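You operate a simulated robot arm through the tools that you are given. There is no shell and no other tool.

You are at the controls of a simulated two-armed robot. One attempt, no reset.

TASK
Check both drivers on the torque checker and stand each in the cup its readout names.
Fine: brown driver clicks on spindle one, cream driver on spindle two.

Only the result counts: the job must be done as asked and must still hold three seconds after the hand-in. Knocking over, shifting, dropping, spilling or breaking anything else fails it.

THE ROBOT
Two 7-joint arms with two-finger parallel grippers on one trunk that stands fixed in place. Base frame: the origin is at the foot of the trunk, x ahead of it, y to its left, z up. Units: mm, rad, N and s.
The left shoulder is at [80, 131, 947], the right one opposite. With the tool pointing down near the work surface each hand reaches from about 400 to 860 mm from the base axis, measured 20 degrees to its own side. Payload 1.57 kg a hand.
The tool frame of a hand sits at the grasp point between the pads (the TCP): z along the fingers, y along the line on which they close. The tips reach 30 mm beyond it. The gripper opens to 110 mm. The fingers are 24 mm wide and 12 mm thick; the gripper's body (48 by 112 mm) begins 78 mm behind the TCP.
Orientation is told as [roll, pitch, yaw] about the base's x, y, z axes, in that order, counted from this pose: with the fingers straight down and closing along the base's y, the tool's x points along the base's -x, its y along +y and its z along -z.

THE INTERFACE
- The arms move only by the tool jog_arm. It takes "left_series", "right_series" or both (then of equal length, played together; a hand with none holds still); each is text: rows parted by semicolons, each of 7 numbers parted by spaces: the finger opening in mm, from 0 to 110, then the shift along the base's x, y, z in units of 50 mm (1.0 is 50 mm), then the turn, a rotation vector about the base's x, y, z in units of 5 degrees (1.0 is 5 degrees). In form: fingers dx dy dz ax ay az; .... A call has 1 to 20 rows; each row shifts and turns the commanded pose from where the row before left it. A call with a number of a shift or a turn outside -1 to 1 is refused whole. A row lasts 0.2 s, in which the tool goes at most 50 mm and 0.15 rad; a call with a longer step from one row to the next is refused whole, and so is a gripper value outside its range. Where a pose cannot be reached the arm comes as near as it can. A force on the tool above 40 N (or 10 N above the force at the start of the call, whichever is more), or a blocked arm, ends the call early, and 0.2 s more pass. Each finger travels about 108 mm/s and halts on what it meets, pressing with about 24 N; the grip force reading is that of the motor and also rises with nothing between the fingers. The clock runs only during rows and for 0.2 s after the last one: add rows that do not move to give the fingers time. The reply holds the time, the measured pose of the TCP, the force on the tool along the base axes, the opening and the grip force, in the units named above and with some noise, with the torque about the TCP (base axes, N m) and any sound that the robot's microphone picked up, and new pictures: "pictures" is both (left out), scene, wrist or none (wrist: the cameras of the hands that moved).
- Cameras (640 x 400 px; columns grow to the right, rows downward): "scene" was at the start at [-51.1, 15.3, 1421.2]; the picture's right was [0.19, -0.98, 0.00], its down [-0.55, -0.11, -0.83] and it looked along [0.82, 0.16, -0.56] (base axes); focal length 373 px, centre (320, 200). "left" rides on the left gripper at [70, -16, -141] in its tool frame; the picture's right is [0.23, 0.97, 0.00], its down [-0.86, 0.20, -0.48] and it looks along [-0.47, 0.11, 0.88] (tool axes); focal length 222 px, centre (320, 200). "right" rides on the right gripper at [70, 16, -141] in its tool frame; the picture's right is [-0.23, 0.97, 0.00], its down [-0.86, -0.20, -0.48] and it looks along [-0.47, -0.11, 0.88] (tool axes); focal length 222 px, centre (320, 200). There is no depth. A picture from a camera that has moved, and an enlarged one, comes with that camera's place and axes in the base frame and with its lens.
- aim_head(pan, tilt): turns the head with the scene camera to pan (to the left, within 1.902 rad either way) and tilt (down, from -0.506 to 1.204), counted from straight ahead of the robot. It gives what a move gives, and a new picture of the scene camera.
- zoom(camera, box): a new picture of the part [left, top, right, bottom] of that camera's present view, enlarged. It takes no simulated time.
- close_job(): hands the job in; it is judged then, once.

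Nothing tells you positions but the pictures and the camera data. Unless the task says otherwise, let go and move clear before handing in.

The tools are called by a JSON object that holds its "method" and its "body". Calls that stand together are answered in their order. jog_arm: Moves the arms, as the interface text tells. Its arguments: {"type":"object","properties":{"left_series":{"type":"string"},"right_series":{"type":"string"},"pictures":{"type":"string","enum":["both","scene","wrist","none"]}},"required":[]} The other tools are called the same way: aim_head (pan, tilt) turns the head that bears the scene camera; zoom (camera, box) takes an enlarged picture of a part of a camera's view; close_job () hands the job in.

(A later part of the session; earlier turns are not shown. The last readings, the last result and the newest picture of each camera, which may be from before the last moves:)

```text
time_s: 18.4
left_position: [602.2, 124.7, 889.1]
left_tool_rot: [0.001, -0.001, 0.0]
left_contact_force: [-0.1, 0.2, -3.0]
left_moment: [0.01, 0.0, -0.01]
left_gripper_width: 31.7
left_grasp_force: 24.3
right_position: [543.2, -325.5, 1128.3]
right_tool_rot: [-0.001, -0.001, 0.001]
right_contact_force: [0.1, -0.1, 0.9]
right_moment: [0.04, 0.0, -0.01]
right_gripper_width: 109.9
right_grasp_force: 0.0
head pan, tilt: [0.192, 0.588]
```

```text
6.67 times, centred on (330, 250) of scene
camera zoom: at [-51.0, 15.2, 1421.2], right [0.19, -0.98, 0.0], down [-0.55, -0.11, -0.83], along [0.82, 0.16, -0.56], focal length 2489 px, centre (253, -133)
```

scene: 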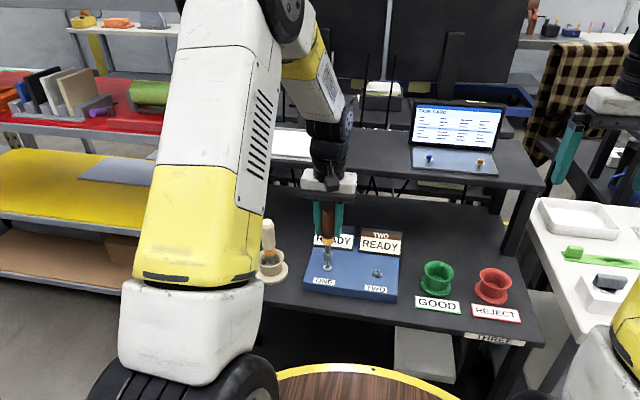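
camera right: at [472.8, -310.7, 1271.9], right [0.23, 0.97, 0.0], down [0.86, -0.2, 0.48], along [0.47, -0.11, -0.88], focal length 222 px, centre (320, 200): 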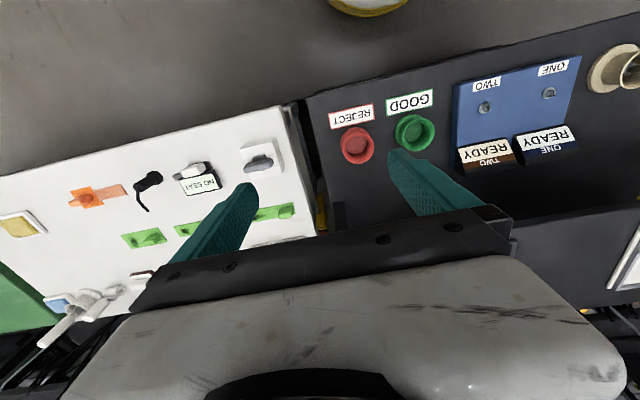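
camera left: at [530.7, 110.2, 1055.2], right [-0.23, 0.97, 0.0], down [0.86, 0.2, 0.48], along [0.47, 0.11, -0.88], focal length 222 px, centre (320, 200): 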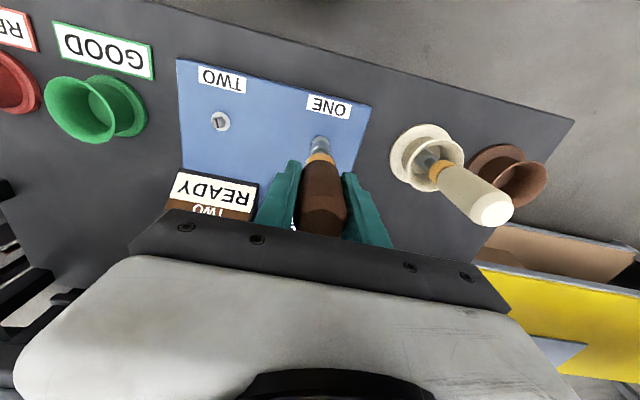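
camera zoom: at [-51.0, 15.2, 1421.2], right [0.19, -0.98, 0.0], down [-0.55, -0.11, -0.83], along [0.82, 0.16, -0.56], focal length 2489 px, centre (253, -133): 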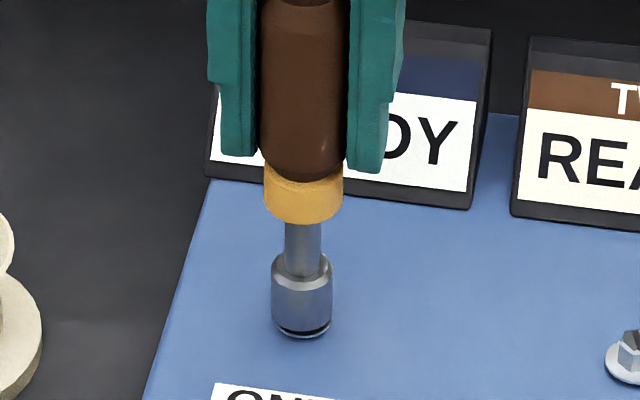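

About 3 mm remains to the base disc, with no contact load yet. I'll keep lowering.

{"method": "jog_arm", "body": {"left_series": "0 0 0 -0.03 0 0 0;0 0 0 -0.02 0 0 0;0 0 0 0 0 0 0", "pictures": "none"}}

{"method": "zoom", "body": {"camera": "scene", "box": [308, 240, 348, 280]}}

{"method": "zoom", "body": {"camera": "scene", "box": [290, 210, 420, 310]}}

```text
time_s: 19.2
left_position: [601.1, 126.3, 885.4]
left_tool_rot: [0.0, -0.002, 0.001]
left_contact_force: [-1.9, 1.6, 10.1]
left_moment: [0.09, 0.2, -0.07]
left_gripper_width: 31.4
left_grasp_force: 24.4
right_position: [543.4, -326.2, 1130.3]
right_tool_rot: [-0.002, 0.0, 0.0]
right_contact_force: [0.5, -0.3, -0.3]
right_moment: [0.01, -0.03, 0.0]
right_gripper_width: 109.9
right_grasp_force: 0.1
head pan, tilt: [0.192, 0.588]
```

```text
10.00 times, centred on (328, 260) of scene
camera zoom: at [-51.5, 15.2, 1421.2], right [0.19, -0.98, 0.0], down [-0.54, -0.11, -0.83], along [0.82, 0.16, -0.55], focal length 3734 px, centre (240, -400)
```

zoom: 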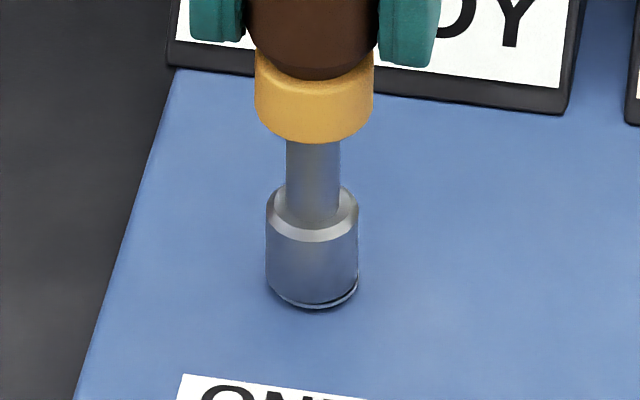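

```text
4.00 times, centred on (355, 260) of scene
camera zoom: at [-51.5, 15.2, 1421.2], right [0.19, -0.98, 0.0], down [-0.54, -0.11, -0.83], along [0.82, 0.16, -0.55], focal length 1494 px, centre (180, -40)
```

zoom: 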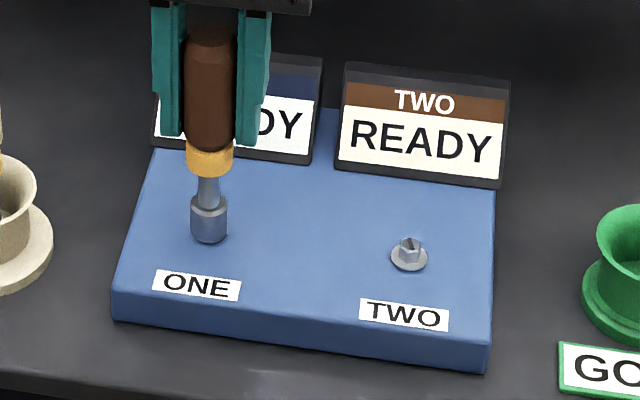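

The socket is seated on spindle ONE with about 13 N of contact, and the readout still shows READY. I'll turn it clockwise in small steps and listen for the click.

{"method": "jog_arm", "body": {"left_series": "0 0 0 0 0 0 -0.5;0 0 0 0 0 0 -0.5;0 0 0 0 0 0 -0.5;0 0 0 0 0 0 0", "pictures": "none"}}

{"method": "zoom", "body": {"camera": "scene", "box": [290, 210, 420, 310]}}

```text
time_s: 20.2
left_position: [600.6, 126.6, 885.8]
left_tool_rot: [-0.001, -0.003, -0.132]
left_contact_force: [3.9, -0.2, 9.9]
left_moment: [0.12, -0.42, -0.03]
left_gripper_width: 31.5
left_grasp_force: 23.5
right_position: [543.7, -325.2, 1130.1]
right_tool_rot: [0.001, -0.001, 0.0]
right_contact_force: [-0.3, 0.9, -0.2]
right_moment: [-0.03, 0.01, 0.0]
right_gripper_width: 109.8
right_grasp_force: 0.0
head pan, tilt: [0.192, 0.588]
```

```text
4.00 times, centred on (355, 260) of scene
camera zoom: at [-51.2, 15.2, 1421.2], right [0.19, -0.98, 0.0], down [-0.54, -0.11, -0.83], along [0.82, 0.16, -0.56], focal length 1494 px, centre (180, -40)
```

zoom: 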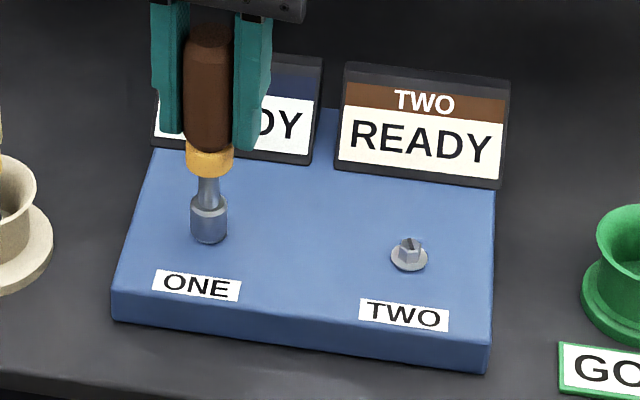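

Turned 7.5 degrees with no torque yet. I'll keep turning clockwise.

{"method": "jog_arm", "body": {"left_series": "0 0 0 0 0 0 -0.6;0 0 0 0 0 0 -0.6;0 0 0 0 0 0 -0.6;0 0 0 0 0 0 -0.6;0 0 0 0 0 0 0", "pictures": "none"}}

```text
time_s: 21.4
left_position: [600.7, 124.9, 886.1]
left_tool_rot: [0.001, 0.0, -0.34]
left_contact_force: [1.0, 1.0, 10.2]
left_moment: [0.1, -0.06, 0.02]
left_gripper_width: 31.6
left_grasp_force: 24.6
right_position: [542.5, -325.6, 1130.1]
right_tool_rot: [0.0, 0.0, 0.001]
right_contact_force: [-0.1, -0.7, 0.4]
right_moment: [-0.03, -0.01, -0.01]
right_gripper_width: 109.9
right_grasp_force: 0.1
head pan, tilt: [0.192, 0.588]
```

Still no torque at 19.5 degrees. I'll keep turning clockwise.

{"method": "jog_arm", "body": {"left_series": "0 0 0 0 0 0 -0.8;0 0 0 0 0 0 -0.8;0 0 0 0 0 0 -0.8;0 0 0 0 0 0 -0.8;0 0 0 0 0 0 -0.8;0 0 0 0 0 0 0", "pictures": "scene"}}

{"method": "zoom", "body": {"camera": "scene", "box": [290, 210, 420, 310]}}

```text
time_s: 22.8
left_position: [600.1, 125.0, 885.9]
left_tool_rot: [0.001, -0.001, -0.69]
left_contact_force: [-1.9, -0.5, 3.1]
left_moment: [0.0, 0.17, 0.01]
left_gripper_width: 31.7
left_grasp_force: 24.8
right_position: [543.2, -326.4, 1129.3]
right_tool_rot: [0.0, 0.0, 0.001]
right_contact_force: [0.2, 1.2, -0.9]
right_moment: [0.0, -0.01, -0.05]
right_gripper_width: 110.0
right_grasp_force: 0.0
head pan, tilt: [0.192, 0.588]
```

scene: 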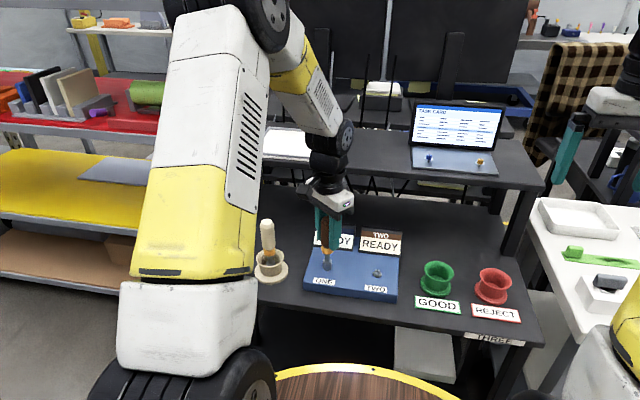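

```text
4.00 times, centred on (355, 260) of scene
camera zoom: at [-51.3, 15.2, 1421.2], right [0.19, -0.98, 0.0], down [-0.54, -0.11, -0.83], along [0.82, 0.16, -0.56], focal length 1494 px, centre (180, -40)
```

zoom: 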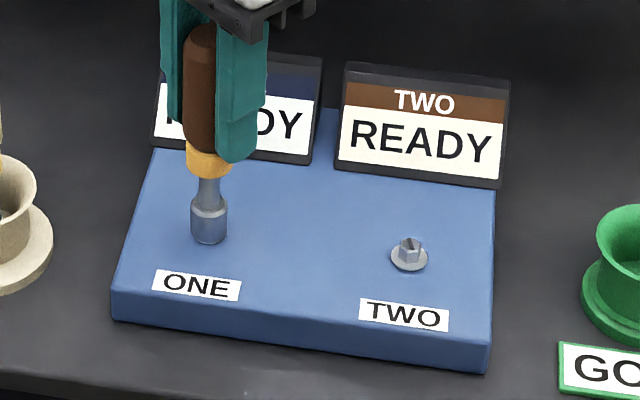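

At 40 degrees there's still no torque or sound, and the contact force has eased. I'll check the seating closely.

{"method": "zoom", "body": {"camera": "scene", "box": [308, 240, 348, 280]}}

{"method": "zoom", "body": {"camera": "right", "box": [535, 70, 605, 114]}}

{"method": "zoom", "body": {"camera": "left", "box": [270, 100, 370, 170]}}

```text
10.00 times, centred on (328, 260) of scene
camera zoom: at [-51.3, 15.2, 1421.2], right [0.19, -0.98, 0.0], down [-0.54, -0.11, -0.83], along [0.82, 0.16, -0.56], focal length 3734 px, centre (240, -400)
```

zoom: 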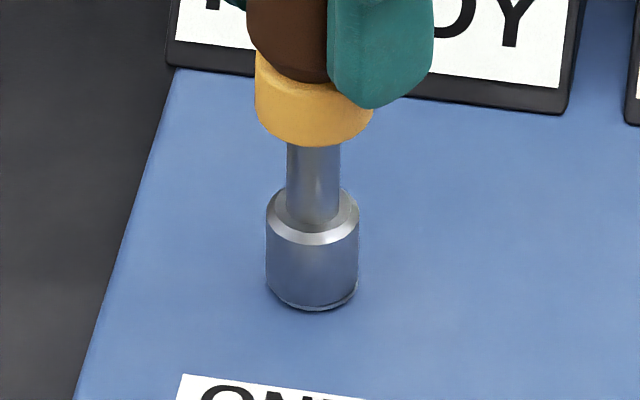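

```text
9.09 times, centred on (570, 92) of right
camera zoom: at [472.8, -310.4, 1271.9], right [0.23, 0.97, 0.0], down [0.86, -0.2, 0.48], along [0.47, -0.11, -0.88], focal length 2019 px, centre (-1953, 1182)
```

zoom: 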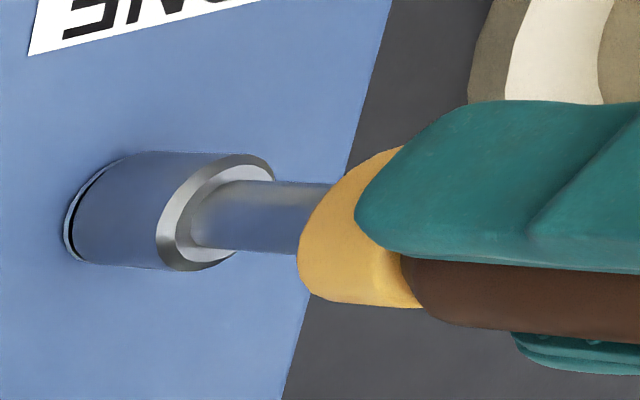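

```text
5.71 times, centred on (320, 135) of left
camera zoom: at [536.3, 158.8, 1026.9], right [0.44, 0.9, 0.0], down [0.79, -0.39, 0.48], along [0.43, -0.21, -0.88], focal length 1269 px, centre (320, 571)
```

zoom: 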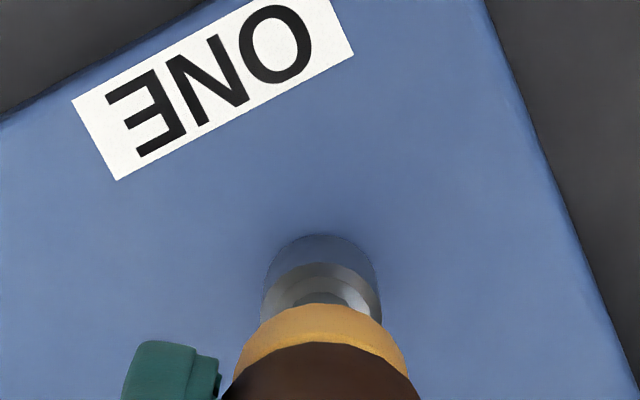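

The socket has dropped fully onto the hex as it turned, which suggests it has now keyed in. I'll press down lightly and keep turning clockwise.

{"method": "jog_arm", "body": {"left_series": "0 0 0 -0.02 0 0 0;0 0 0 0 0 0 -0.5;0 0 0 0 0 0 -0.5;0 0 0 0 0 0 -0.5;0 0 0 0 0 0 0", "pictures": "none"}}

{"method": "zoom", "body": {"camera": "scene", "box": [290, 210, 420, 310]}}

```text
time_s: 24.0
left_position: [601.1, 124.9, 885.3]
left_tool_rot: [-0.001, 0.0, -0.821]
left_contact_force: [-0.2, -1.3, 2.7]
left_moment: [-0.14, 0.04, -0.01]
left_gripper_width: 31.5
left_grasp_force: 23.8
right_position: [543.3, -326.5, 1129.8]
right_tool_rot: [0.001, 0.0, 0.001]
right_contact_force: [0.1, 1.0, 0.1]
right_moment: [0.0, -0.02, -0.01]
right_gripper_width: 110.1
right_grasp_force: 0.2
head pan, tilt: [0.192, 0.588]
```

```text
4.00 times, centred on (355, 260) of scene
camera zoom: at [-51.1, 15.2, 1421.2], right [0.19, -0.98, 0.0], down [-0.55, -0.11, -0.83], along [0.82, 0.16, -0.56], focal length 1494 px, centre (180, -40)
```

zoom: 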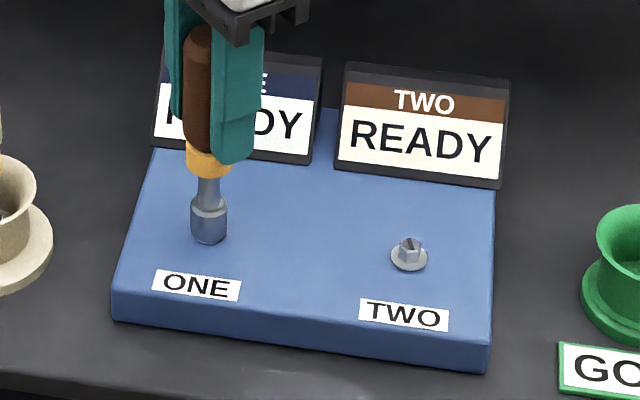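

There's still no torque with only light pressure. I'll press a bit harder and turn further.

{"method": "jog_arm", "body": {"left_series": "0 0 0 -0.02 0 0 0;0 0 0 -0.02 0 0 0;0 0 0 0 0 0 0", "pictures": "none"}}

{"method": "zoom", "body": {"camera": "scene", "box": [308, 240, 348, 280]}}

```text
time_s: 24.8
left_position: [600.3, 125.7, 885.1]
left_tool_rot: [0.002, -0.002, -0.821]
left_contact_force: [-7.2, -2.9, 32.5]
left_moment: [-0.26, 0.66, -0.06]
left_gripper_width: 31.7
left_grasp_force: 23.7
right_position: [541.5, -327.2, 1130.9]
right_tool_rot: [-0.001, -0.001, 0.0]
right_contact_force: [0.3, 0.3, -0.7]
right_moment: [0.01, 0.0, 0.01]
right_gripper_width: 110.1
right_grasp_force: 0.0
head pan, tilt: [0.192, 0.588]
```

```text
10.00 times, centred on (328, 260) of scene
camera zoom: at [-52.3, 14.9, 1421.2], right [0.19, -0.98, 0.0], down [-0.54, -0.11, -0.83], along [0.82, 0.16, -0.55], focal length 3734 px, centre (240, -400)
```

zoom: 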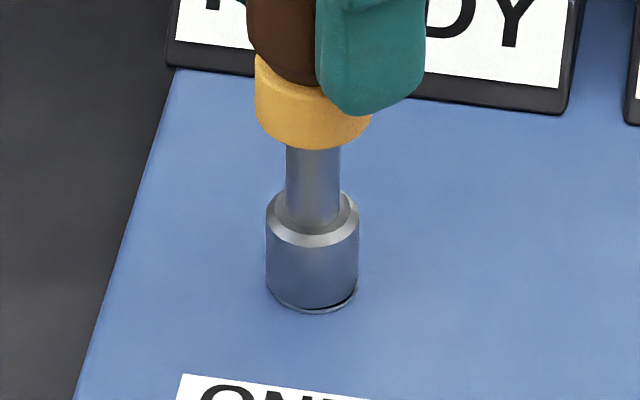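

Pressing force is now 32 N with a sideways push in -x. I'll back off slightly, shift a touch in -x, and turn clockwise under moderate pressure.

{"method": "jog_arm", "body": {"left_series": "0 -0.012 -0.004 0.012 0 0 0;0 0 0 0 0 0 -0.4;0 0 0 0 0 0 -0.4;0 0 0 0 0 0 -0.4;0 0 0 0 0 0 0", "pictures": "none"}}

{"method": "zoom", "body": {"camera": "scene", "box": [290, 210, 420, 310]}}

```text
time_s: 26.0
left_position: [600.5, 124.7, 884.3]
left_tool_rot: [0.001, -0.001, -0.924]
left_contact_force: [4.8, -2.9, 25.7]
left_moment: [-0.23, -0.48, -0.04]
left_gripper_width: 31.7
left_grasp_force: 24.0
right_position: [542.1, -328.1, 1128.6]
right_tool_rot: [0.001, 0.001, 0.0]
right_contact_force: [-0.2, -0.1, -0.7]
right_moment: [-0.04, -0.03, 0.03]
right_gripper_width: 110.0
right_grasp_force: 0.0
head pan, tilt: [0.192, 0.588]
```

```text
4.00 times, centred on (355, 260) of scene
camera zoom: at [-51.6, 15.0, 1421.2], right [0.19, -0.98, 0.0], down [-0.54, -0.11, -0.83], along [0.82, 0.16, -0.55], focal length 1494 px, centre (180, -40)
```

zoom: 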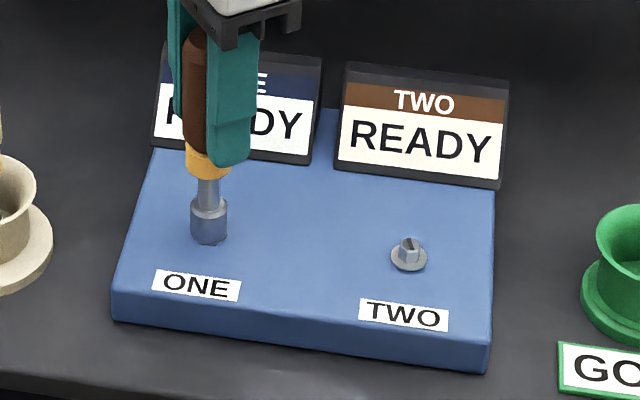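

Still no appreciable torque at 53 degrees. I'll ease the pressure slightly and continue clockwise.

{"method": "jog_arm", "body": {"left_series": "0 0.006 0 0.008 0 0 -0.6;0 0 0 0 0 0 -0.8;0 0 0 0 0 0 -0.8;0 0 0 0 0 0 -0.8;0 0 0 0 0 0 -0.8;0 0 0 0 0 0 0", "pictures": "none"}}

{"method": "zoom", "body": {"camera": "scene", "box": [290, 210, 420, 310]}}

```text
time_s: 27.4
left_position: [600.3, 125.6, 883.5]
left_tool_rot: [0.0, 0.002, -1.255]
left_contact_force: [5.6, 1.0, 23.7]
left_moment: [0.13, -0.51, -0.04]
left_gripper_width: 31.5
left_grasp_force: 23.8
right_position: [543.0, -326.3, 1129.1]
right_tool_rot: [0.002, -0.001, -0.001]
right_contact_force: [1.0, -0.6, -1.2]
right_moment: [0.02, 0.01, -0.05]
right_gripper_width: 110.1
right_grasp_force: 0.0
head pan, tilt: [0.192, 0.588]
```

```text
4.00 times, centred on (355, 260) of scene
camera zoom: at [-51.6, 15.2, 1421.2], right [0.19, -0.98, 0.0], down [-0.54, -0.11, -0.83], along [0.82, 0.16, -0.55], focal length 1494 px, centre (180, -40)
```

zoom: 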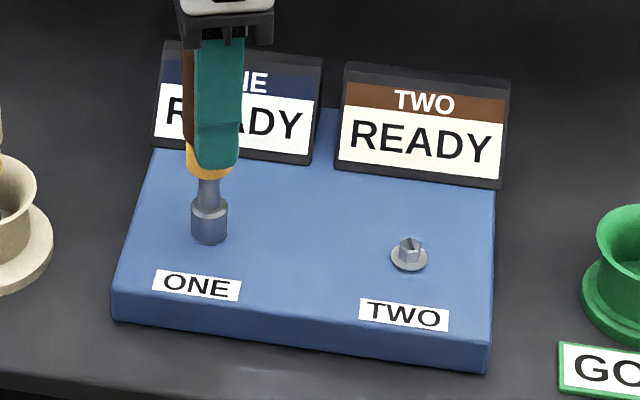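

After 72 degrees there's no torque or click, so I want to know whether the spindle is turning with the driver. I'll lift it clear and look at the spindle's black mark.

{"method": "jog_arm", "body": {"left_series": "0 0 0 0.1 0 0 0;0 0 0 0.2 0 0 0;0 0 0 0.2 0 0 0;0 0 0 0 0 0 0", "pictures": "none"}}

{"method": "zoom", "body": {"camera": "scene", "box": [308, 240, 348, 280]}}

{"method": "zoom", "body": {"camera": "right", "box": [535, 70, 605, 114]}}

{"method": "zoom", "body": {"camera": "scene", "box": [290, 200, 420, 310]}}

```text
time_s: 28.4
left_position: [600.1, 125.6, 909.1]
left_tool_rot: [-0.002, 0.001, -1.258]
left_contact_force: [0.6, -0.9, -3.3]
left_moment: [0.01, -0.02, -0.01]
left_gripper_width: 31.3
left_grasp_force: 23.8
right_position: [544.2, -326.9, 1130.7]
right_tool_rot: [-0.001, 0.002, -0.001]
right_contact_force: [0.2, 0.4, 0.4]
right_moment: [0.0, -0.01, 0.0]
right_gripper_width: 110.0
right_grasp_force: 0.1
head pan, tilt: [0.192, 0.588]
```

```text
10.00 times, centred on (328, 260) of scene
camera zoom: at [-51.1, 15.2, 1421.2], right [0.19, -0.98, 0.0], down [-0.55, -0.11, -0.83], along [0.82, 0.16, -0.56], focal length 3734 px, centre (240, -400)
```

zoom: 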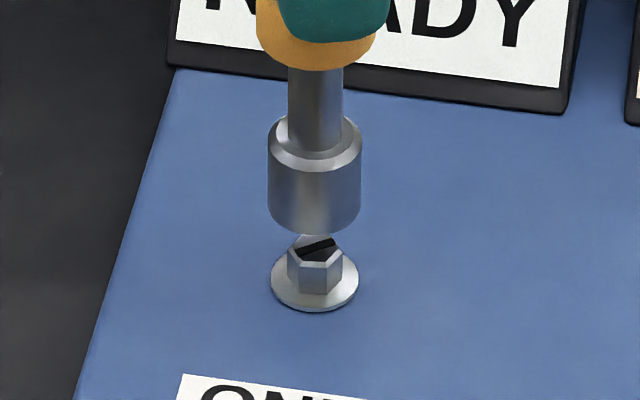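

```text
9.09 times, centred on (570, 92) of right
camera zoom: at [473.0, -310.4, 1271.8], right [0.23, 0.97, 0.0], down [0.86, -0.2, 0.48], along [0.47, -0.11, -0.88], focal length 2019 px, centre (-1953, 1182)
```

zoom: 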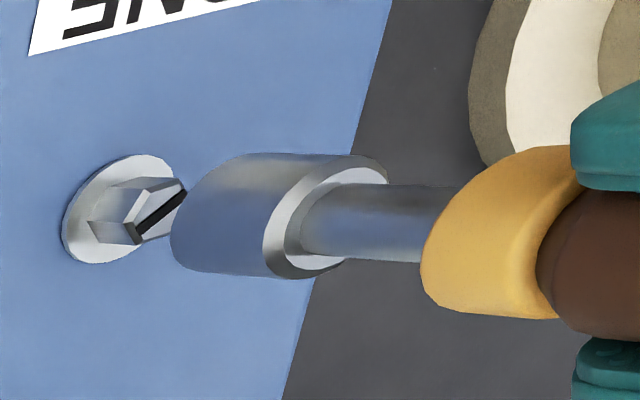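

```text
3.64 times, centred on (355, 255) of scene
camera zoom: at [-51.1, 15.2, 1421.2], right [0.19, -0.98, 0.0], down [-0.55, -0.11, -0.83], along [0.82, 0.16, -0.56], focal length 1358 px, centre (193, 0)
```

zoom: 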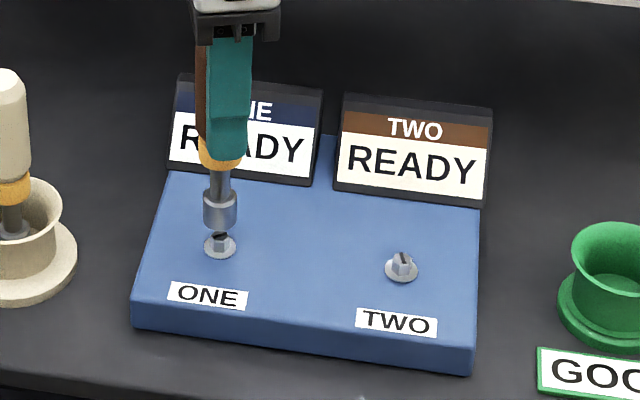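

The spindle's mark has rotated about 72 degrees with the driver and the spindle has sunk slightly, so the hex is engaged and it needs more turning. I'll reseat and continue clockwise.

{"method": "jog_arm", "body": {"left_series": "0 0 0 -0.2 0 0 0;0 0 0 -0.2 0 0 0;0 0 0 -0.08 0 0 0;0 0 0 -0.02 0 0 0;0 0 0 -0.02 0 0 0;0 0 0 0 0 0 0", "pictures": "none"}}

{"method": "zoom", "body": {"camera": "scene", "box": [308, 240, 348, 280]}}

```text
time_s: 29.8
left_position: [600.5, 126.6, 885.4]
left_tool_rot: [-0.002, -0.001, -1.257]
left_contact_force: [-5.0, -1.9, 12.6]
left_moment: [-0.09, 0.47, -0.01]
left_gripper_width: 31.7
left_grasp_force: 24.1
right_position: [541.7, -326.0, 1129.7]
right_tool_rot: [-0.001, -0.001, 0.002]
right_contact_force: [-0.4, -0.2, -0.1]
right_moment: [-0.02, 0.01, 0.01]
right_gripper_width: 110.1
right_grasp_force: 0.1
head pan, tilt: [0.192, 0.588]
```

```text
10.00 times, centred on (328, 260) of scene
camera zoom: at [-51.7, 15.1, 1421.2], right [0.19, -0.98, 0.0], down [-0.54, -0.11, -0.83], along [0.82, 0.16, -0.55], focal length 3734 px, centre (240, -400)
```

zoom: 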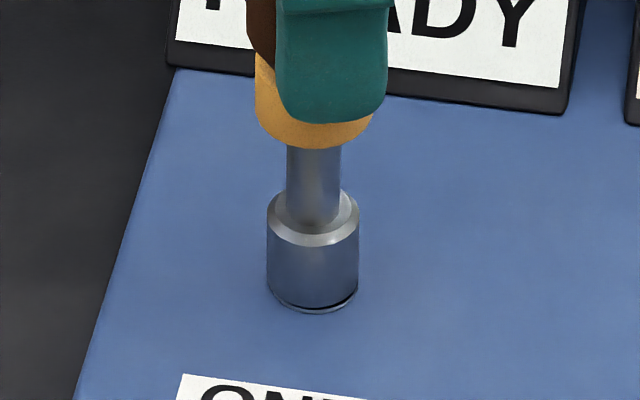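

Reseated with about 15 N contact. I'll continue turning clockwise.

{"method": "jog_arm", "body": {"left_series": "0 -0.006 0 0 0 0 -0.6;0 0 0 0 0 0 -0.8;0 0 0 0 0 0 -0.8;0 0 0 0 0 0 -0.8;0 0 0 0 0 0 -0.8;0 0 0 0 0 0 0", "pictures": "none"}}

{"method": "zoom", "body": {"camera": "scene", "box": [290, 210, 420, 310]}}

```text
time_s: 31.2
left_position: [600.7, 124.0, 883.8]
left_tool_rot: [0.001, -0.001, -1.589]
left_contact_force: [4.5, -0.1, 9.0]
left_moment: [-0.03, -0.39, -0.03]
left_gripper_width: 31.5
left_grasp_force: 23.3
right_position: [543.3, -326.9, 1129.3]
right_tool_rot: [-0.001, 0.0, -0.001]
right_contact_force: [0.8, 0.2, -0.4]
right_moment: [0.0, -0.02, -0.02]
right_gripper_width: 110.1
right_grasp_force: 0.0
head pan, tilt: [0.192, 0.588]
```

```text
4.00 times, centred on (355, 260) of scene
camera zoom: at [-51.1, 15.2, 1421.2], right [0.19, -0.98, 0.0], down [-0.54, -0.11, -0.83], along [0.82, 0.16, -0.56], focal length 1494 px, centre (180, -40)
```

zoom: 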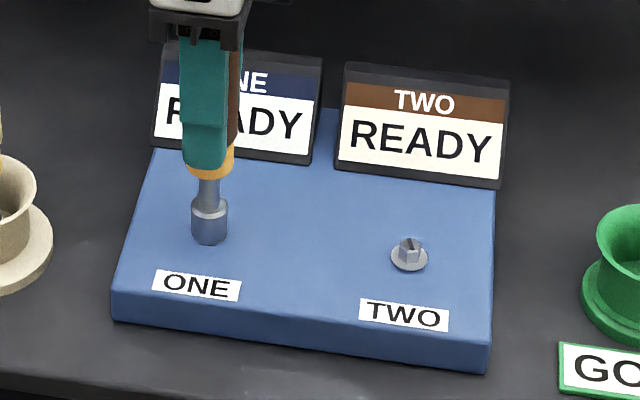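

Now at 91 degrees with still no click, and the spindle turns freely. I'll continue.

{"method": "jog_arm", "body": {"left_series": "0 0 0 0 0 0 -0.8;0 0 0 0 0 0 -0.8;0 0 0 0 0 0 -0.8;0 0 0 0 0 0 -0.8;0 0 0 0 0 0 -0.8;0 0 0 0 0 0 0", "pictures": "none"}}

{"method": "zoom", "body": {"camera": "scene", "box": [290, 210, 420, 310]}}

```text
time_s: 32.6
left_position: [601.3, 126.2, 883.5]
left_tool_rot: [0.0, 0.0, -1.938]
left_contact_force: [0.1, -1.6, 20.7]
left_moment: [-0.08, 0.01, 0.01]
left_gripper_width: 31.7
left_grasp_force: 24.1
right_position: [543.9, -326.0, 1128.4]
right_tool_rot: [0.0, 0.0, -0.001]
right_contact_force: [0.4, 0.6, -1.0]
right_moment: [0.0, 0.01, 0.03]
right_gripper_width: 109.9
right_grasp_force: 0.1
head pan, tilt: [0.192, 0.588]
```

```text
4.00 times, centred on (355, 260) of scene
camera zoom: at [-51.7, 15.1, 1421.2], right [0.19, -0.98, 0.0], down [-0.54, -0.11, -0.83], along [0.82, 0.16, -0.55], focal length 1494 px, centre (180, -40)
```

zoom: 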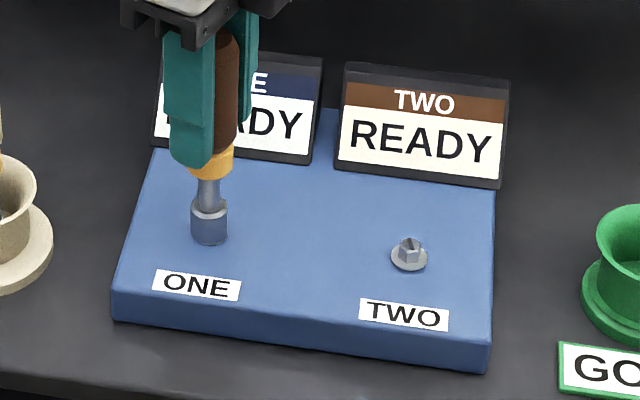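

At 111 degrees the force is 20 N and there's still no click. I'll ease off slightly and continue.

{"method": "jog_arm", "body": {"left_series": "0 0 0 0.006 0 0 -0.8;0 0 0 0 0 0 -0.8;0 0 0 0 0 0 -0.8;0 0 0 0 0 0 -0.8;0 0 0 0 0 0 -0.8;0 0 0 0 0 0 0", "pictures": "none"}}

{"method": "zoom", "body": {"camera": "scene", "box": [290, 210, 420, 310]}}

```text
time_s: 34.0
left_position: [600.4, 124.1, 883.4]
left_tool_rot: [0.0, 0.0, -2.285]
left_contact_force: [0.4, 1.7, 12.6]
left_moment: [0.16, -0.1, 0.13]
left_gripper_width: 31.5
left_grasp_force: 23.9
right_position: [542.2, -326.4, 1130.1]
right_tool_rot: [0.001, 0.0, 0.001]
right_contact_force: [-0.7, 0.8, 0.3]
right_moment: [-0.03, -0.02, -0.03]
right_gripper_width: 110.0
right_grasp_force: 0.0
head pan, tilt: [0.192, 0.588]
```

```text
4.00 times, centred on (355, 260) of scene
camera zoom: at [-51.4, 15.2, 1421.2], right [0.19, -0.98, 0.0], down [-0.54, -0.11, -0.83], along [0.82, 0.16, -0.56], focal length 1494 px, centre (180, -40)
```

zoom: 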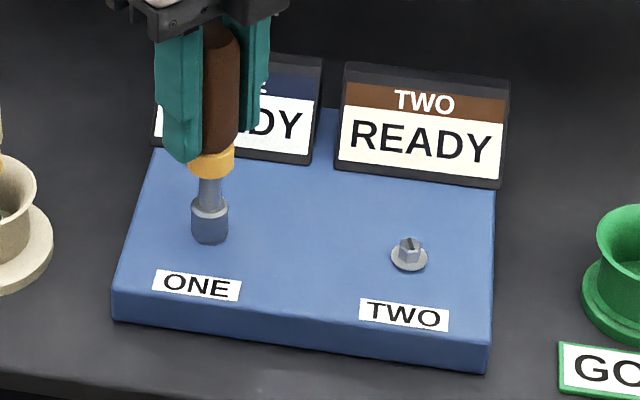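

Torque has started to build, at +0.13 N m. I'll continue in smaller steps.

{"method": "jog_arm", "body": {"left_series": "0 0 0 0 0 0 -0.4;0 0 0 0 0 0 -0.4;0 0 0 0 0 0 0", "pictures": "none"}}

{"method": "zoom", "body": {"camera": "scene", "box": [290, 210, 420, 310]}}

```text
time_s: 34.8
left_position: [600.5, 124.5, 883.8]
left_tool_rot: [0.0, 0.0, -2.357]
left_contact_force: [-1.0, -1.0, 6.6]
left_moment: [-0.09, 0.05, 0.18]
left_gripper_width: 31.4
left_grasp_force: 24.1
right_position: [542.8, -326.8, 1129.0]
right_tool_rot: [0.0, -0.001, 0.0]
right_contact_force: [-0.4, 0.8, -0.3]
right_moment: [0.03, 0.02, -0.01]
right_gripper_width: 110.0
right_grasp_force: 0.1
head pan, tilt: [0.192, 0.588]
```

```text
4.00 times, centred on (355, 260) of scene
camera zoom: at [-51.3, 15.2, 1421.2], right [0.19, -0.98, 0.0], down [-0.54, -0.11, -0.83], along [0.82, 0.16, -0.56], focal length 1494 px, centre (180, -40)
```

zoom: 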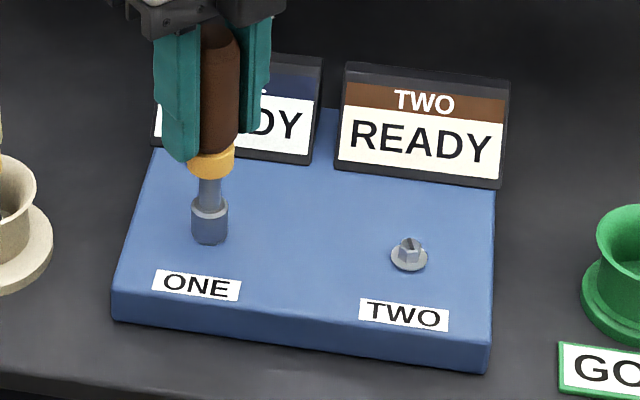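

Torque is 0.18 N m and climbing. I'll keep going in small steps with light downward pressure.

{"method": "jog_arm", "body": {"left_series": "0 0 0 -0.006 0 0 -0.4;0 0 0 0 0 0 -0.4;0 0 0 0 0 0 0", "pictures": "none"}}

{"method": "zoom", "body": {"camera": "scene", "box": [290, 210, 420, 310]}}

```text
time_s: 35.6
left_position: [600.1, 125.3, 882.1]
left_tool_rot: [0.001, -0.001, -2.426]
left_contact_force: [-4.4, 0.2, 12.2]
left_moment: [0.04, 0.32, 0.04]
left_gripper_width: 31.6
left_grasp_force: 24.0
right_position: [542.8, -325.5, 1128.8]
right_tool_rot: [0.0, -0.001, -0.003]
right_contact_force: [-0.1, -0.6, -0.1]
right_moment: [0.02, 0.0, -0.01]
right_gripper_width: 110.1
right_grasp_force: 0.1
head pan, tilt: [0.192, 0.588]
```

```text
4.00 times, centred on (355, 260) of scene
camera zoom: at [-51.6, 15.2, 1421.2], right [0.19, -0.98, 0.0], down [-0.54, -0.11, -0.83], along [0.82, 0.16, -0.55], focal length 1494 px, centre (180, -40)
```

zoom: 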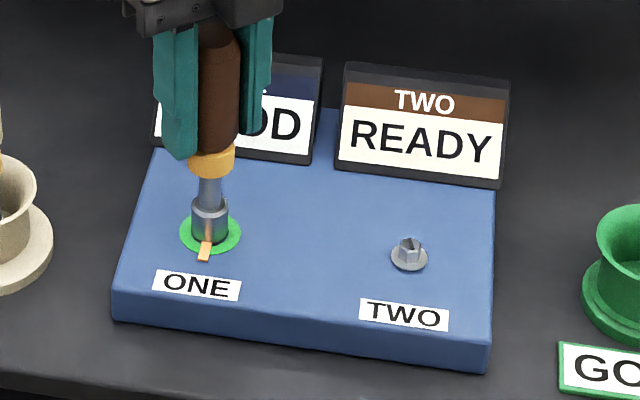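

Readout ONE has changed and appears to end in "OD", and a green ring lit at the spindle. I'll check the whole display from the other cameras before lifting.

{"method": "zoom", "body": {"camera": "right", "box": [440, 40, 620, 180]}}

{"method": "zoom", "body": {"camera": "left", "box": [200, 0, 440, 200]}}

{"method": "zoom", "body": {"camera": "scene", "box": [300, 215, 360, 285]}}

```text
2.86 times, centred on (530, 110) of right
camera zoom: at [472.5, -310.4, 1272.0], right [0.23, 0.97, 0.0], down [0.85, -0.2, 0.48], along [0.47, -0.11, -0.88], focal length 635 px, centre (-280, 457)
```

zoom: 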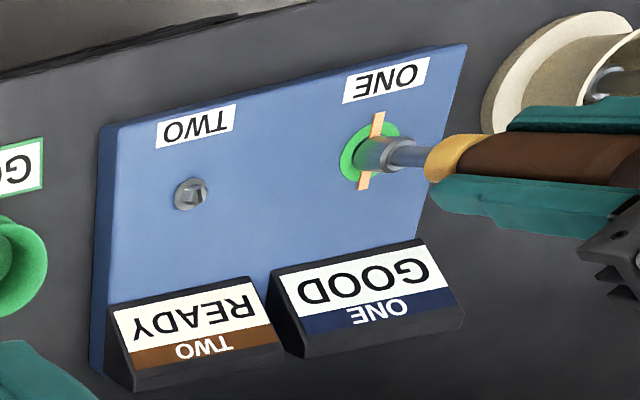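

```text
2.00 times, centred on (320, 100) of left
camera zoom: at [642.5, 184.9, 1024.2], right [0.81, -0.59, 0.0], down [-0.51, -0.71, 0.48], along [-0.28, -0.39, -0.88], focal length 444 px, centre (320, 400)
```

zoom: 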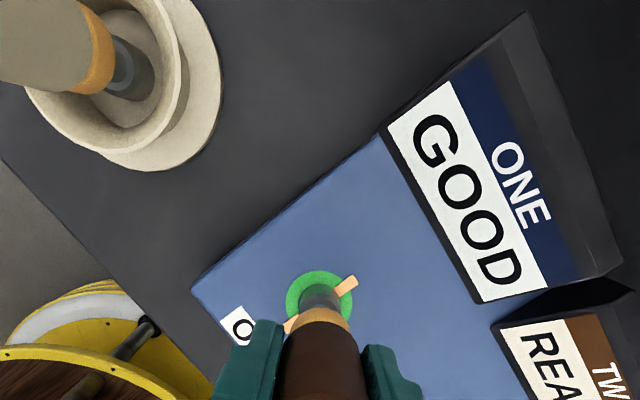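

```text
5.71 times, centred on (330, 250) of scene
camera zoom: at [-51.6, 15.2, 1421.2], right [0.19, -0.98, 0.0], down [-0.54, -0.11, -0.83], along [0.82, 0.16, -0.55], focal length 2134 px, centre (263, -86)
```

zoom: 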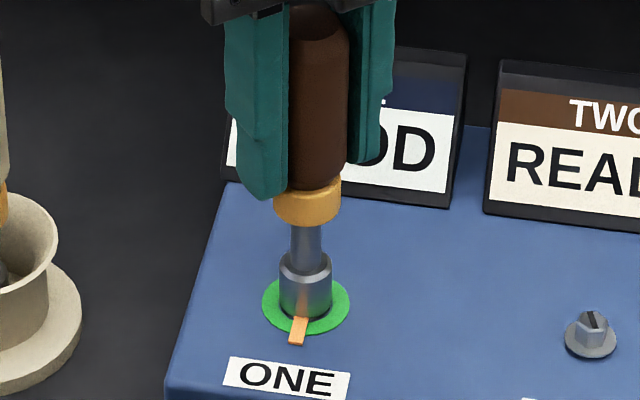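

Readout ONE clearly says GOOD for the brown driver. I'll lift it straight off the spindle and confirm the readout holds.

{"method": "jog_arm", "body": {"left_series": "0 0 0 0.05 0 0 0;0 0 0 0.15 0 0 0;0 0 0 0.3 0 0 0;0 0 0 0.5 0 0 0;0 0 0 0.5 0 0 0;0 0 0 0.5 0 0 0;0 0 0 0.5 0 0 0;0 0 0 0 0 0 0", "right_series": "110 -0.1 -0.1 0 0 0 0;110 -0.2 -0.2 0 0 0 0;110 -0.2 -0.2 0 0 0 0;110 -0.2 -0.2 0 0 0 0;110 -0.2 -0.2 0 0 0 0;110 -0.2 -0.2 0 0 0 0;110 -0.1 -0.1 0 0 0 0;110 0 0 0 0 0 0", "pictures": "both"}}

{"method": "zoom", "body": {"camera": "scene", "box": [290, 150, 420, 310]}}

```text
time_s: 37.4
left_position: [600.0, 126.4, 1009.2]
left_tool_rot: [-0.001, -0.001, -2.428]
left_contact_force: [0.1, -0.5, -2.9]
left_moment: [0.0, 0.0, 0.02]
left_gripper_width: 31.6
left_grasp_force: 23.7
right_position: [484.3, -389.5, 1132.8]
right_tool_rot: [-0.001, -0.001, 0.003]
right_contact_force: [0.2, 0.1, -0.1]
right_moment: [0.0, 0.0, 0.0]
right_gripper_width: 110.1
right_grasp_force: 0.0
head pan, tilt: [0.192, 0.588]
camera right: at [413.7, -373.0, 1274.0], right [0.23, 0.97, 0.0], down [0.86, -0.2, 0.48], along [0.47, -0.11, -0.88], focal length 222 px, centre (320, 200)
camera left: at [641.2, 186.9, 1150.5], right [0.81, -0.59, 0.0], down [-0.51, -0.71, 0.48], along [-0.28, -0.39, -0.88], focal length 222 px, centre (320, 200)
```

scene: 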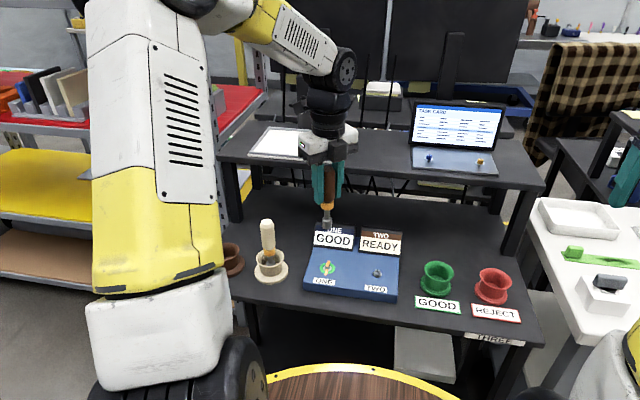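
right: 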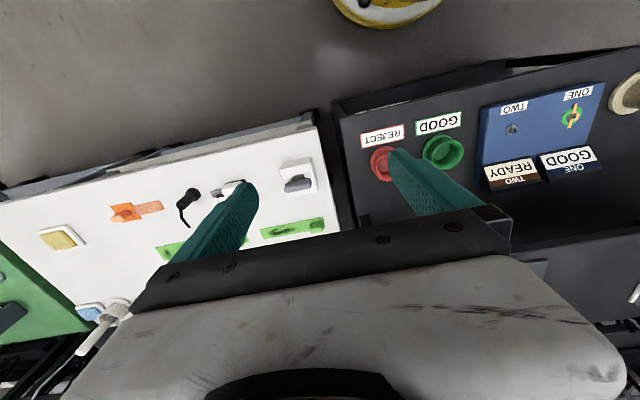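
left: 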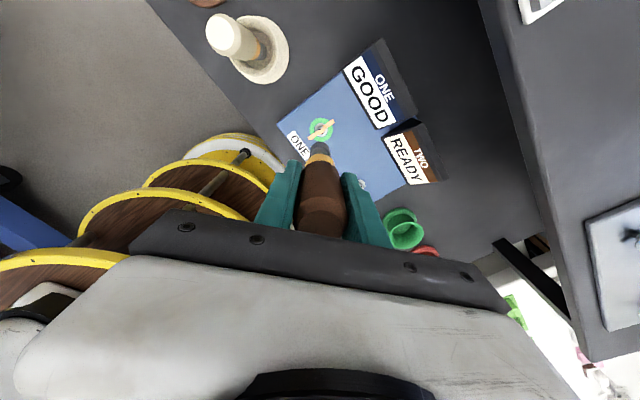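

```text
2.50 times, centred on (355, 230) of scene
camera zoom: at [-51.0, 15.3, 1421.2], right [0.19, -0.98, 0.0], down [-0.55, -0.11, -0.83], along [0.82, 0.16, -0.56], focal length 934 px, centre (232, 125)
```

zoom: 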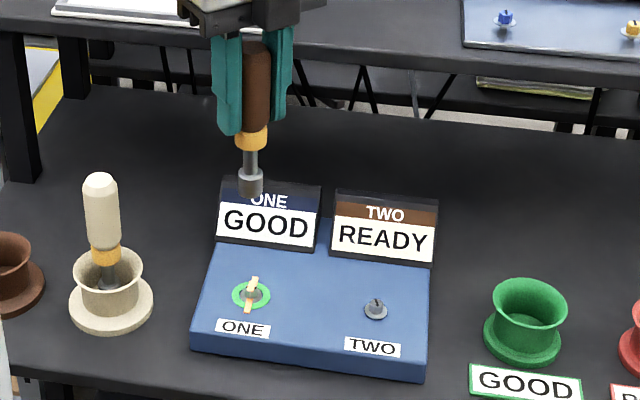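

Brown is GOOD, so it goes in the green cup. I'll carry it there at height while unwinding the wrist.

{"method": "jog_arm", "body": {"left_series": "0 0.017 -0.2 0 0 0 1;0 0.017 -0.26 0 0 0 1;0 0.017 -0.26 0 0 0 1;0 0.017 -0.26 0 0 0 1;0 0.017 -0.26 0 0 0 1;0 0.017 -0.26 0 0 0 1;0 0.017 -0.26 0 0 0 1;0 0.017 -0.26 0 0 0 1;0 0.017 -0.26 0 0 0 1;0 0.017 -0.26 0 0 0 1;0 0.017 -0.26 0 0 0 1;0 0.017 -0.26 0 0 0 1;0 0.017 -0.26 0 0 0 1;0 0.017 -0.26 0 0 0 1;0 0.017 -0.26 0 0 0 1;0 0.017 -0.26 0 0 0 1;0 0.017 -0.26 0 0 0 1;0 0.017 -0.26 0 0 0 1;0 0.017 -0.26 0 0 0 1;0 0.017 -0.26 0 0 0 1", "pictures": "scene"}}

```text
time_s: 41.6
left_position: [617.3, -132.9, 1008.8]
left_tool_rot: [0.0, -0.001, -0.678]
left_contact_force: [0.4, -0.3, -3.4]
left_moment: [-0.02, -0.04, 0.02]
left_gripper_width: 31.5
left_grasp_force: 23.8
right_position: [484.0, -387.9, 1131.8]
right_tool_rot: [0.0, -0.001, -0.001]
right_contact_force: [0.7, 0.1, -0.3]
right_moment: [0.01, -0.01, 0.0]
right_gripper_width: 110.0
right_grasp_force: 0.1
head pan, tilt: [0.192, 0.588]
```

scene: 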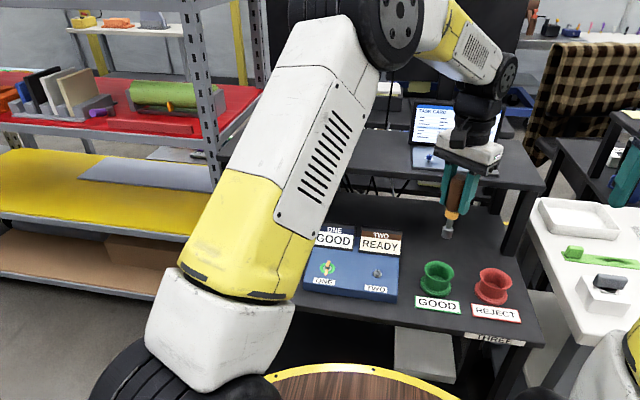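

The left arm reaches the GOOD cup area. I'll finish unwinding the wrist and check alignment with the cup.

{"method": "jog_arm", "body": {"left_series": "0 0 0 0 0 0 1;0 0 0 0 0 0 1;0 0 0 0 0 0 1;0 0 0 0 0 0 1;0 0 0 0 0 0 1;0 0 0 0 0 0 1;0 0 0 0 0 0 1;0 0 0 0 0 0 0.75;0 0 0 0 0 0 0", "pictures": "both"}}

{"method": "zoom", "body": {"camera": "left", "box": [220, 60, 420, 185]}}

{"method": "zoom", "body": {"camera": "scene", "box": [400, 190, 530, 330]}}

{"method": "zoom", "body": {"camera": "right", "box": [360, 90, 520, 190]}}

```text
time_s: 43.6
left_position: [618.2, -132.2, 1008.7]
left_tool_rot: [0.0, -0.001, -0.005]
left_contact_force: [-0.5, -0.1, -3.0]
left_moment: [0.02, 0.01, 0.02]
left_gripper_width: 31.6
left_grasp_force: 24.2
right_position: [484.2, -389.6, 1131.8]
right_tool_rot: [0.0, 0.0, -0.001]
right_contact_force: [0.1, -0.1, -1.0]
right_moment: [-0.03, 0.01, 0.02]
right_gripper_width: 110.2
right_grasp_force: 0.1
head pan, tilt: [0.192, 0.588]
camera left: at [548.3, -146.2, 1148.9], right [-0.22, 0.97, 0.0], down [0.86, 0.2, 0.48], along [0.47, 0.11, -0.88], focal length 222 px, centre (320, 200)
```

scene: 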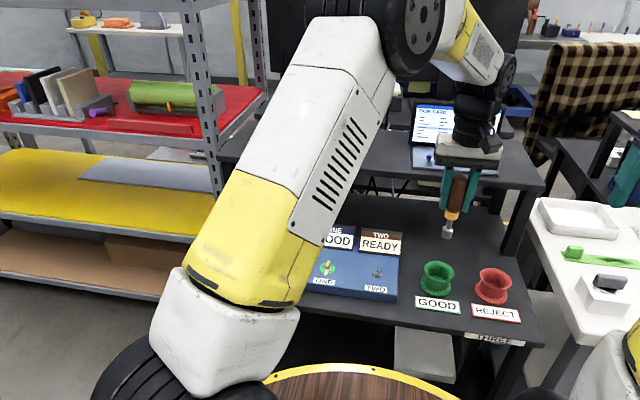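
left: 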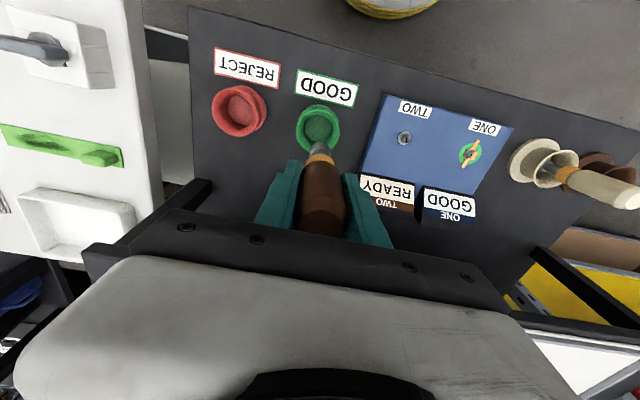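

```text
3.20 times, centred on (320, 122) of left
camera zoom: at [548.3, -146.2, 1148.9], right [-0.22, 0.97, 0.0], down [0.86, 0.2, 0.48], along [0.47, 0.11, -0.88], focal length 711 px, centre (320, 448)
```

zoom: 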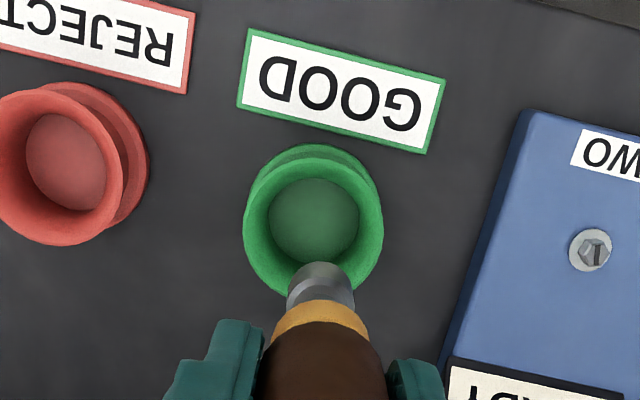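

```text
2.86 times, centred on (465, 260) of scene
camera zoom: at [-51.0, 15.1, 1421.2], right [0.19, -0.98, 0.0], down [-0.55, -0.11, -0.83], along [0.82, 0.16, -0.56], focal length 1067 px, centre (-94, 29)
```

zoom: 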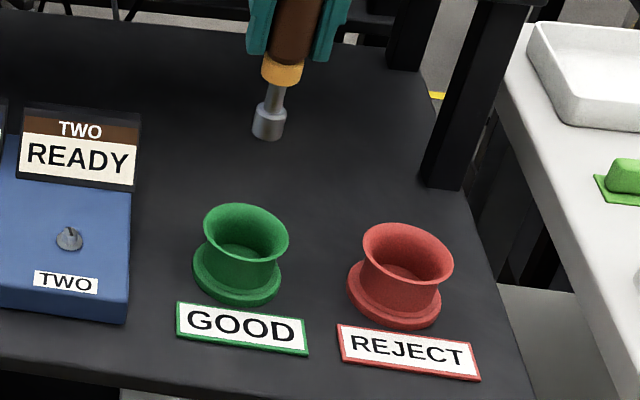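

```text
4.00 times, centred on (440, 140) of right
camera zoom: at [413.9, -373.0, 1273.9], right [0.23, 0.97, 0.0], down [0.86, -0.2, 0.48], along [0.47, -0.11, -0.88], focal length 888 px, centre (-160, 440)
```

zoom: 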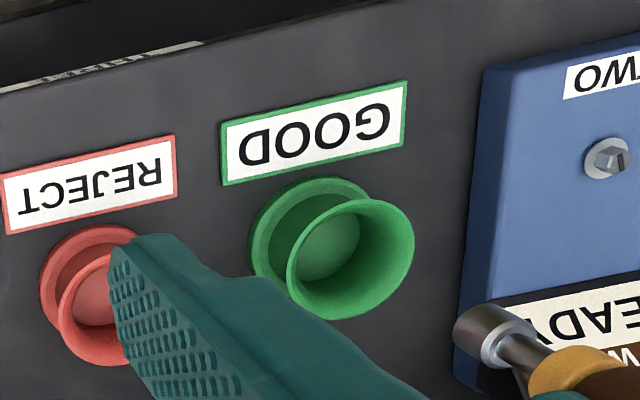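

The cup centre is about 2.5 mm toward +x and 2.5 mm toward -y of the tool axis. I'll correct and lower the driver into the cup, stopping short of the floor.

{"method": "jog_arm", "body": {"left_series": "0 0.05 -0.05 -0.2 0 0 0;0 0 0 -0.4 0 0 0;0 0 0 -0.4 0 0 0;0 0 0 -0.4 0 0 0;0 0 0 -0.4 0 0 0;0 0 0 -0.4 0 0 0;0 0 0 -0.3 0 0 0;0 0 0 -0.16 0 0 0;0 0 0 0 0 0 0", "pictures": "both"}}

{"method": "zoom", "body": {"camera": "left", "box": [220, 60, 420, 185]}}

{"method": "zoom", "body": {"camera": "scene", "box": [400, 210, 500, 310]}}

```text
time_s: 45.6
left_position: [620.1, -133.9, 875.8]
left_tool_rot: [0.0, 0.0, -0.003]
left_contact_force: [-0.2, -0.6, -2.2]
left_moment: [0.01, -0.01, -0.04]
left_gripper_width: 31.6
left_grasp_force: 24.4
right_position: [485.0, -389.1, 1133.0]
right_tool_rot: [0.002, 0.0, 0.001]
right_contact_force: [-0.8, 0.1, 0.1]
right_moment: [-0.01, 0.0, 0.01]
right_gripper_width: 110.0
right_grasp_force: 0.1
head pan, tilt: [0.192, 0.588]
camera left: at [550.8, -148.3, 1016.6], right [-0.22, 0.97, 0.0], down [0.86, 0.2, 0.48], along [0.47, 0.11, -0.88], focal length 222 px, centre (320, 200)
```

scene: 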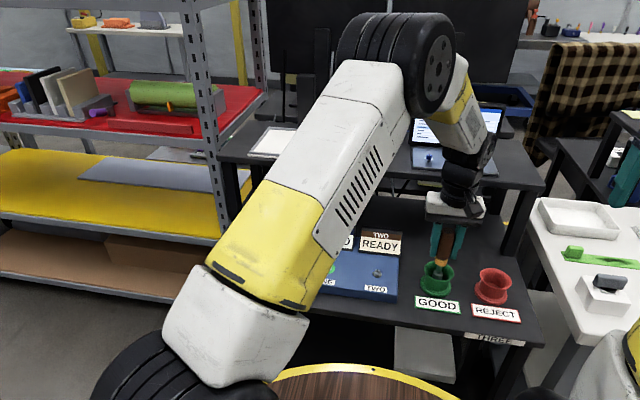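
left: 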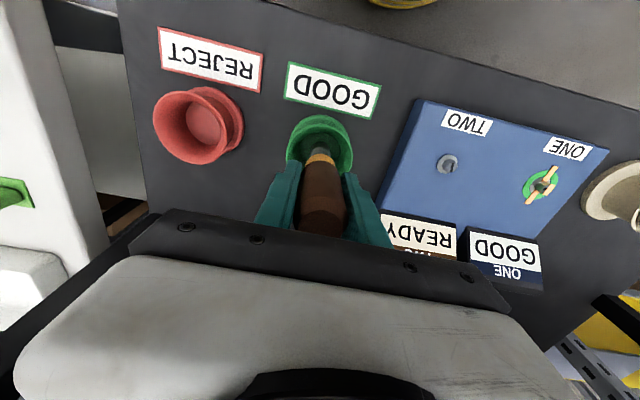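

```text
3.20 times, centred on (320, 122) of left
camera zoom: at [550.8, -148.3, 1016.6], right [-0.22, 0.97, 0.0], down [0.86, 0.2, 0.48], along [0.47, 0.11, -0.88], focal length 711 px, centre (320, 448)
```

zoom: 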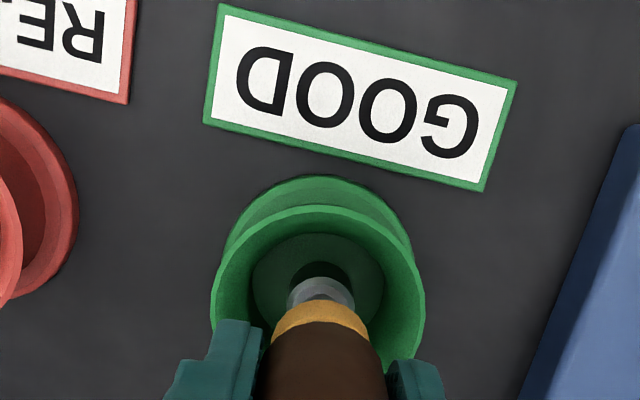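

```text
4.00 times, centred on (450, 260) of scene
camera zoom: at [-51.0, 15.1, 1421.2], right [0.19, -0.98, 0.0], down [-0.55, -0.11, -0.83], along [0.82, 0.16, -0.56], focal length 1494 px, centre (-200, -40)
```

zoom: 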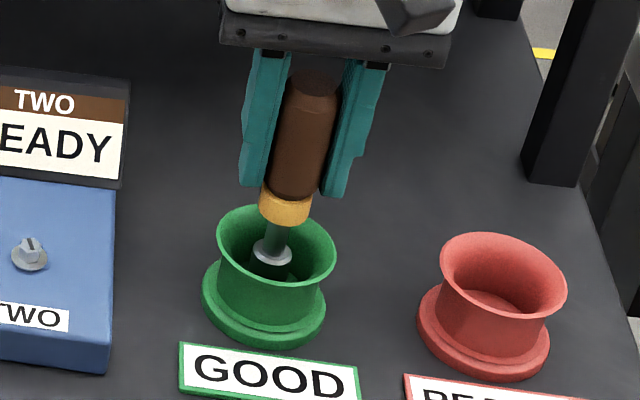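

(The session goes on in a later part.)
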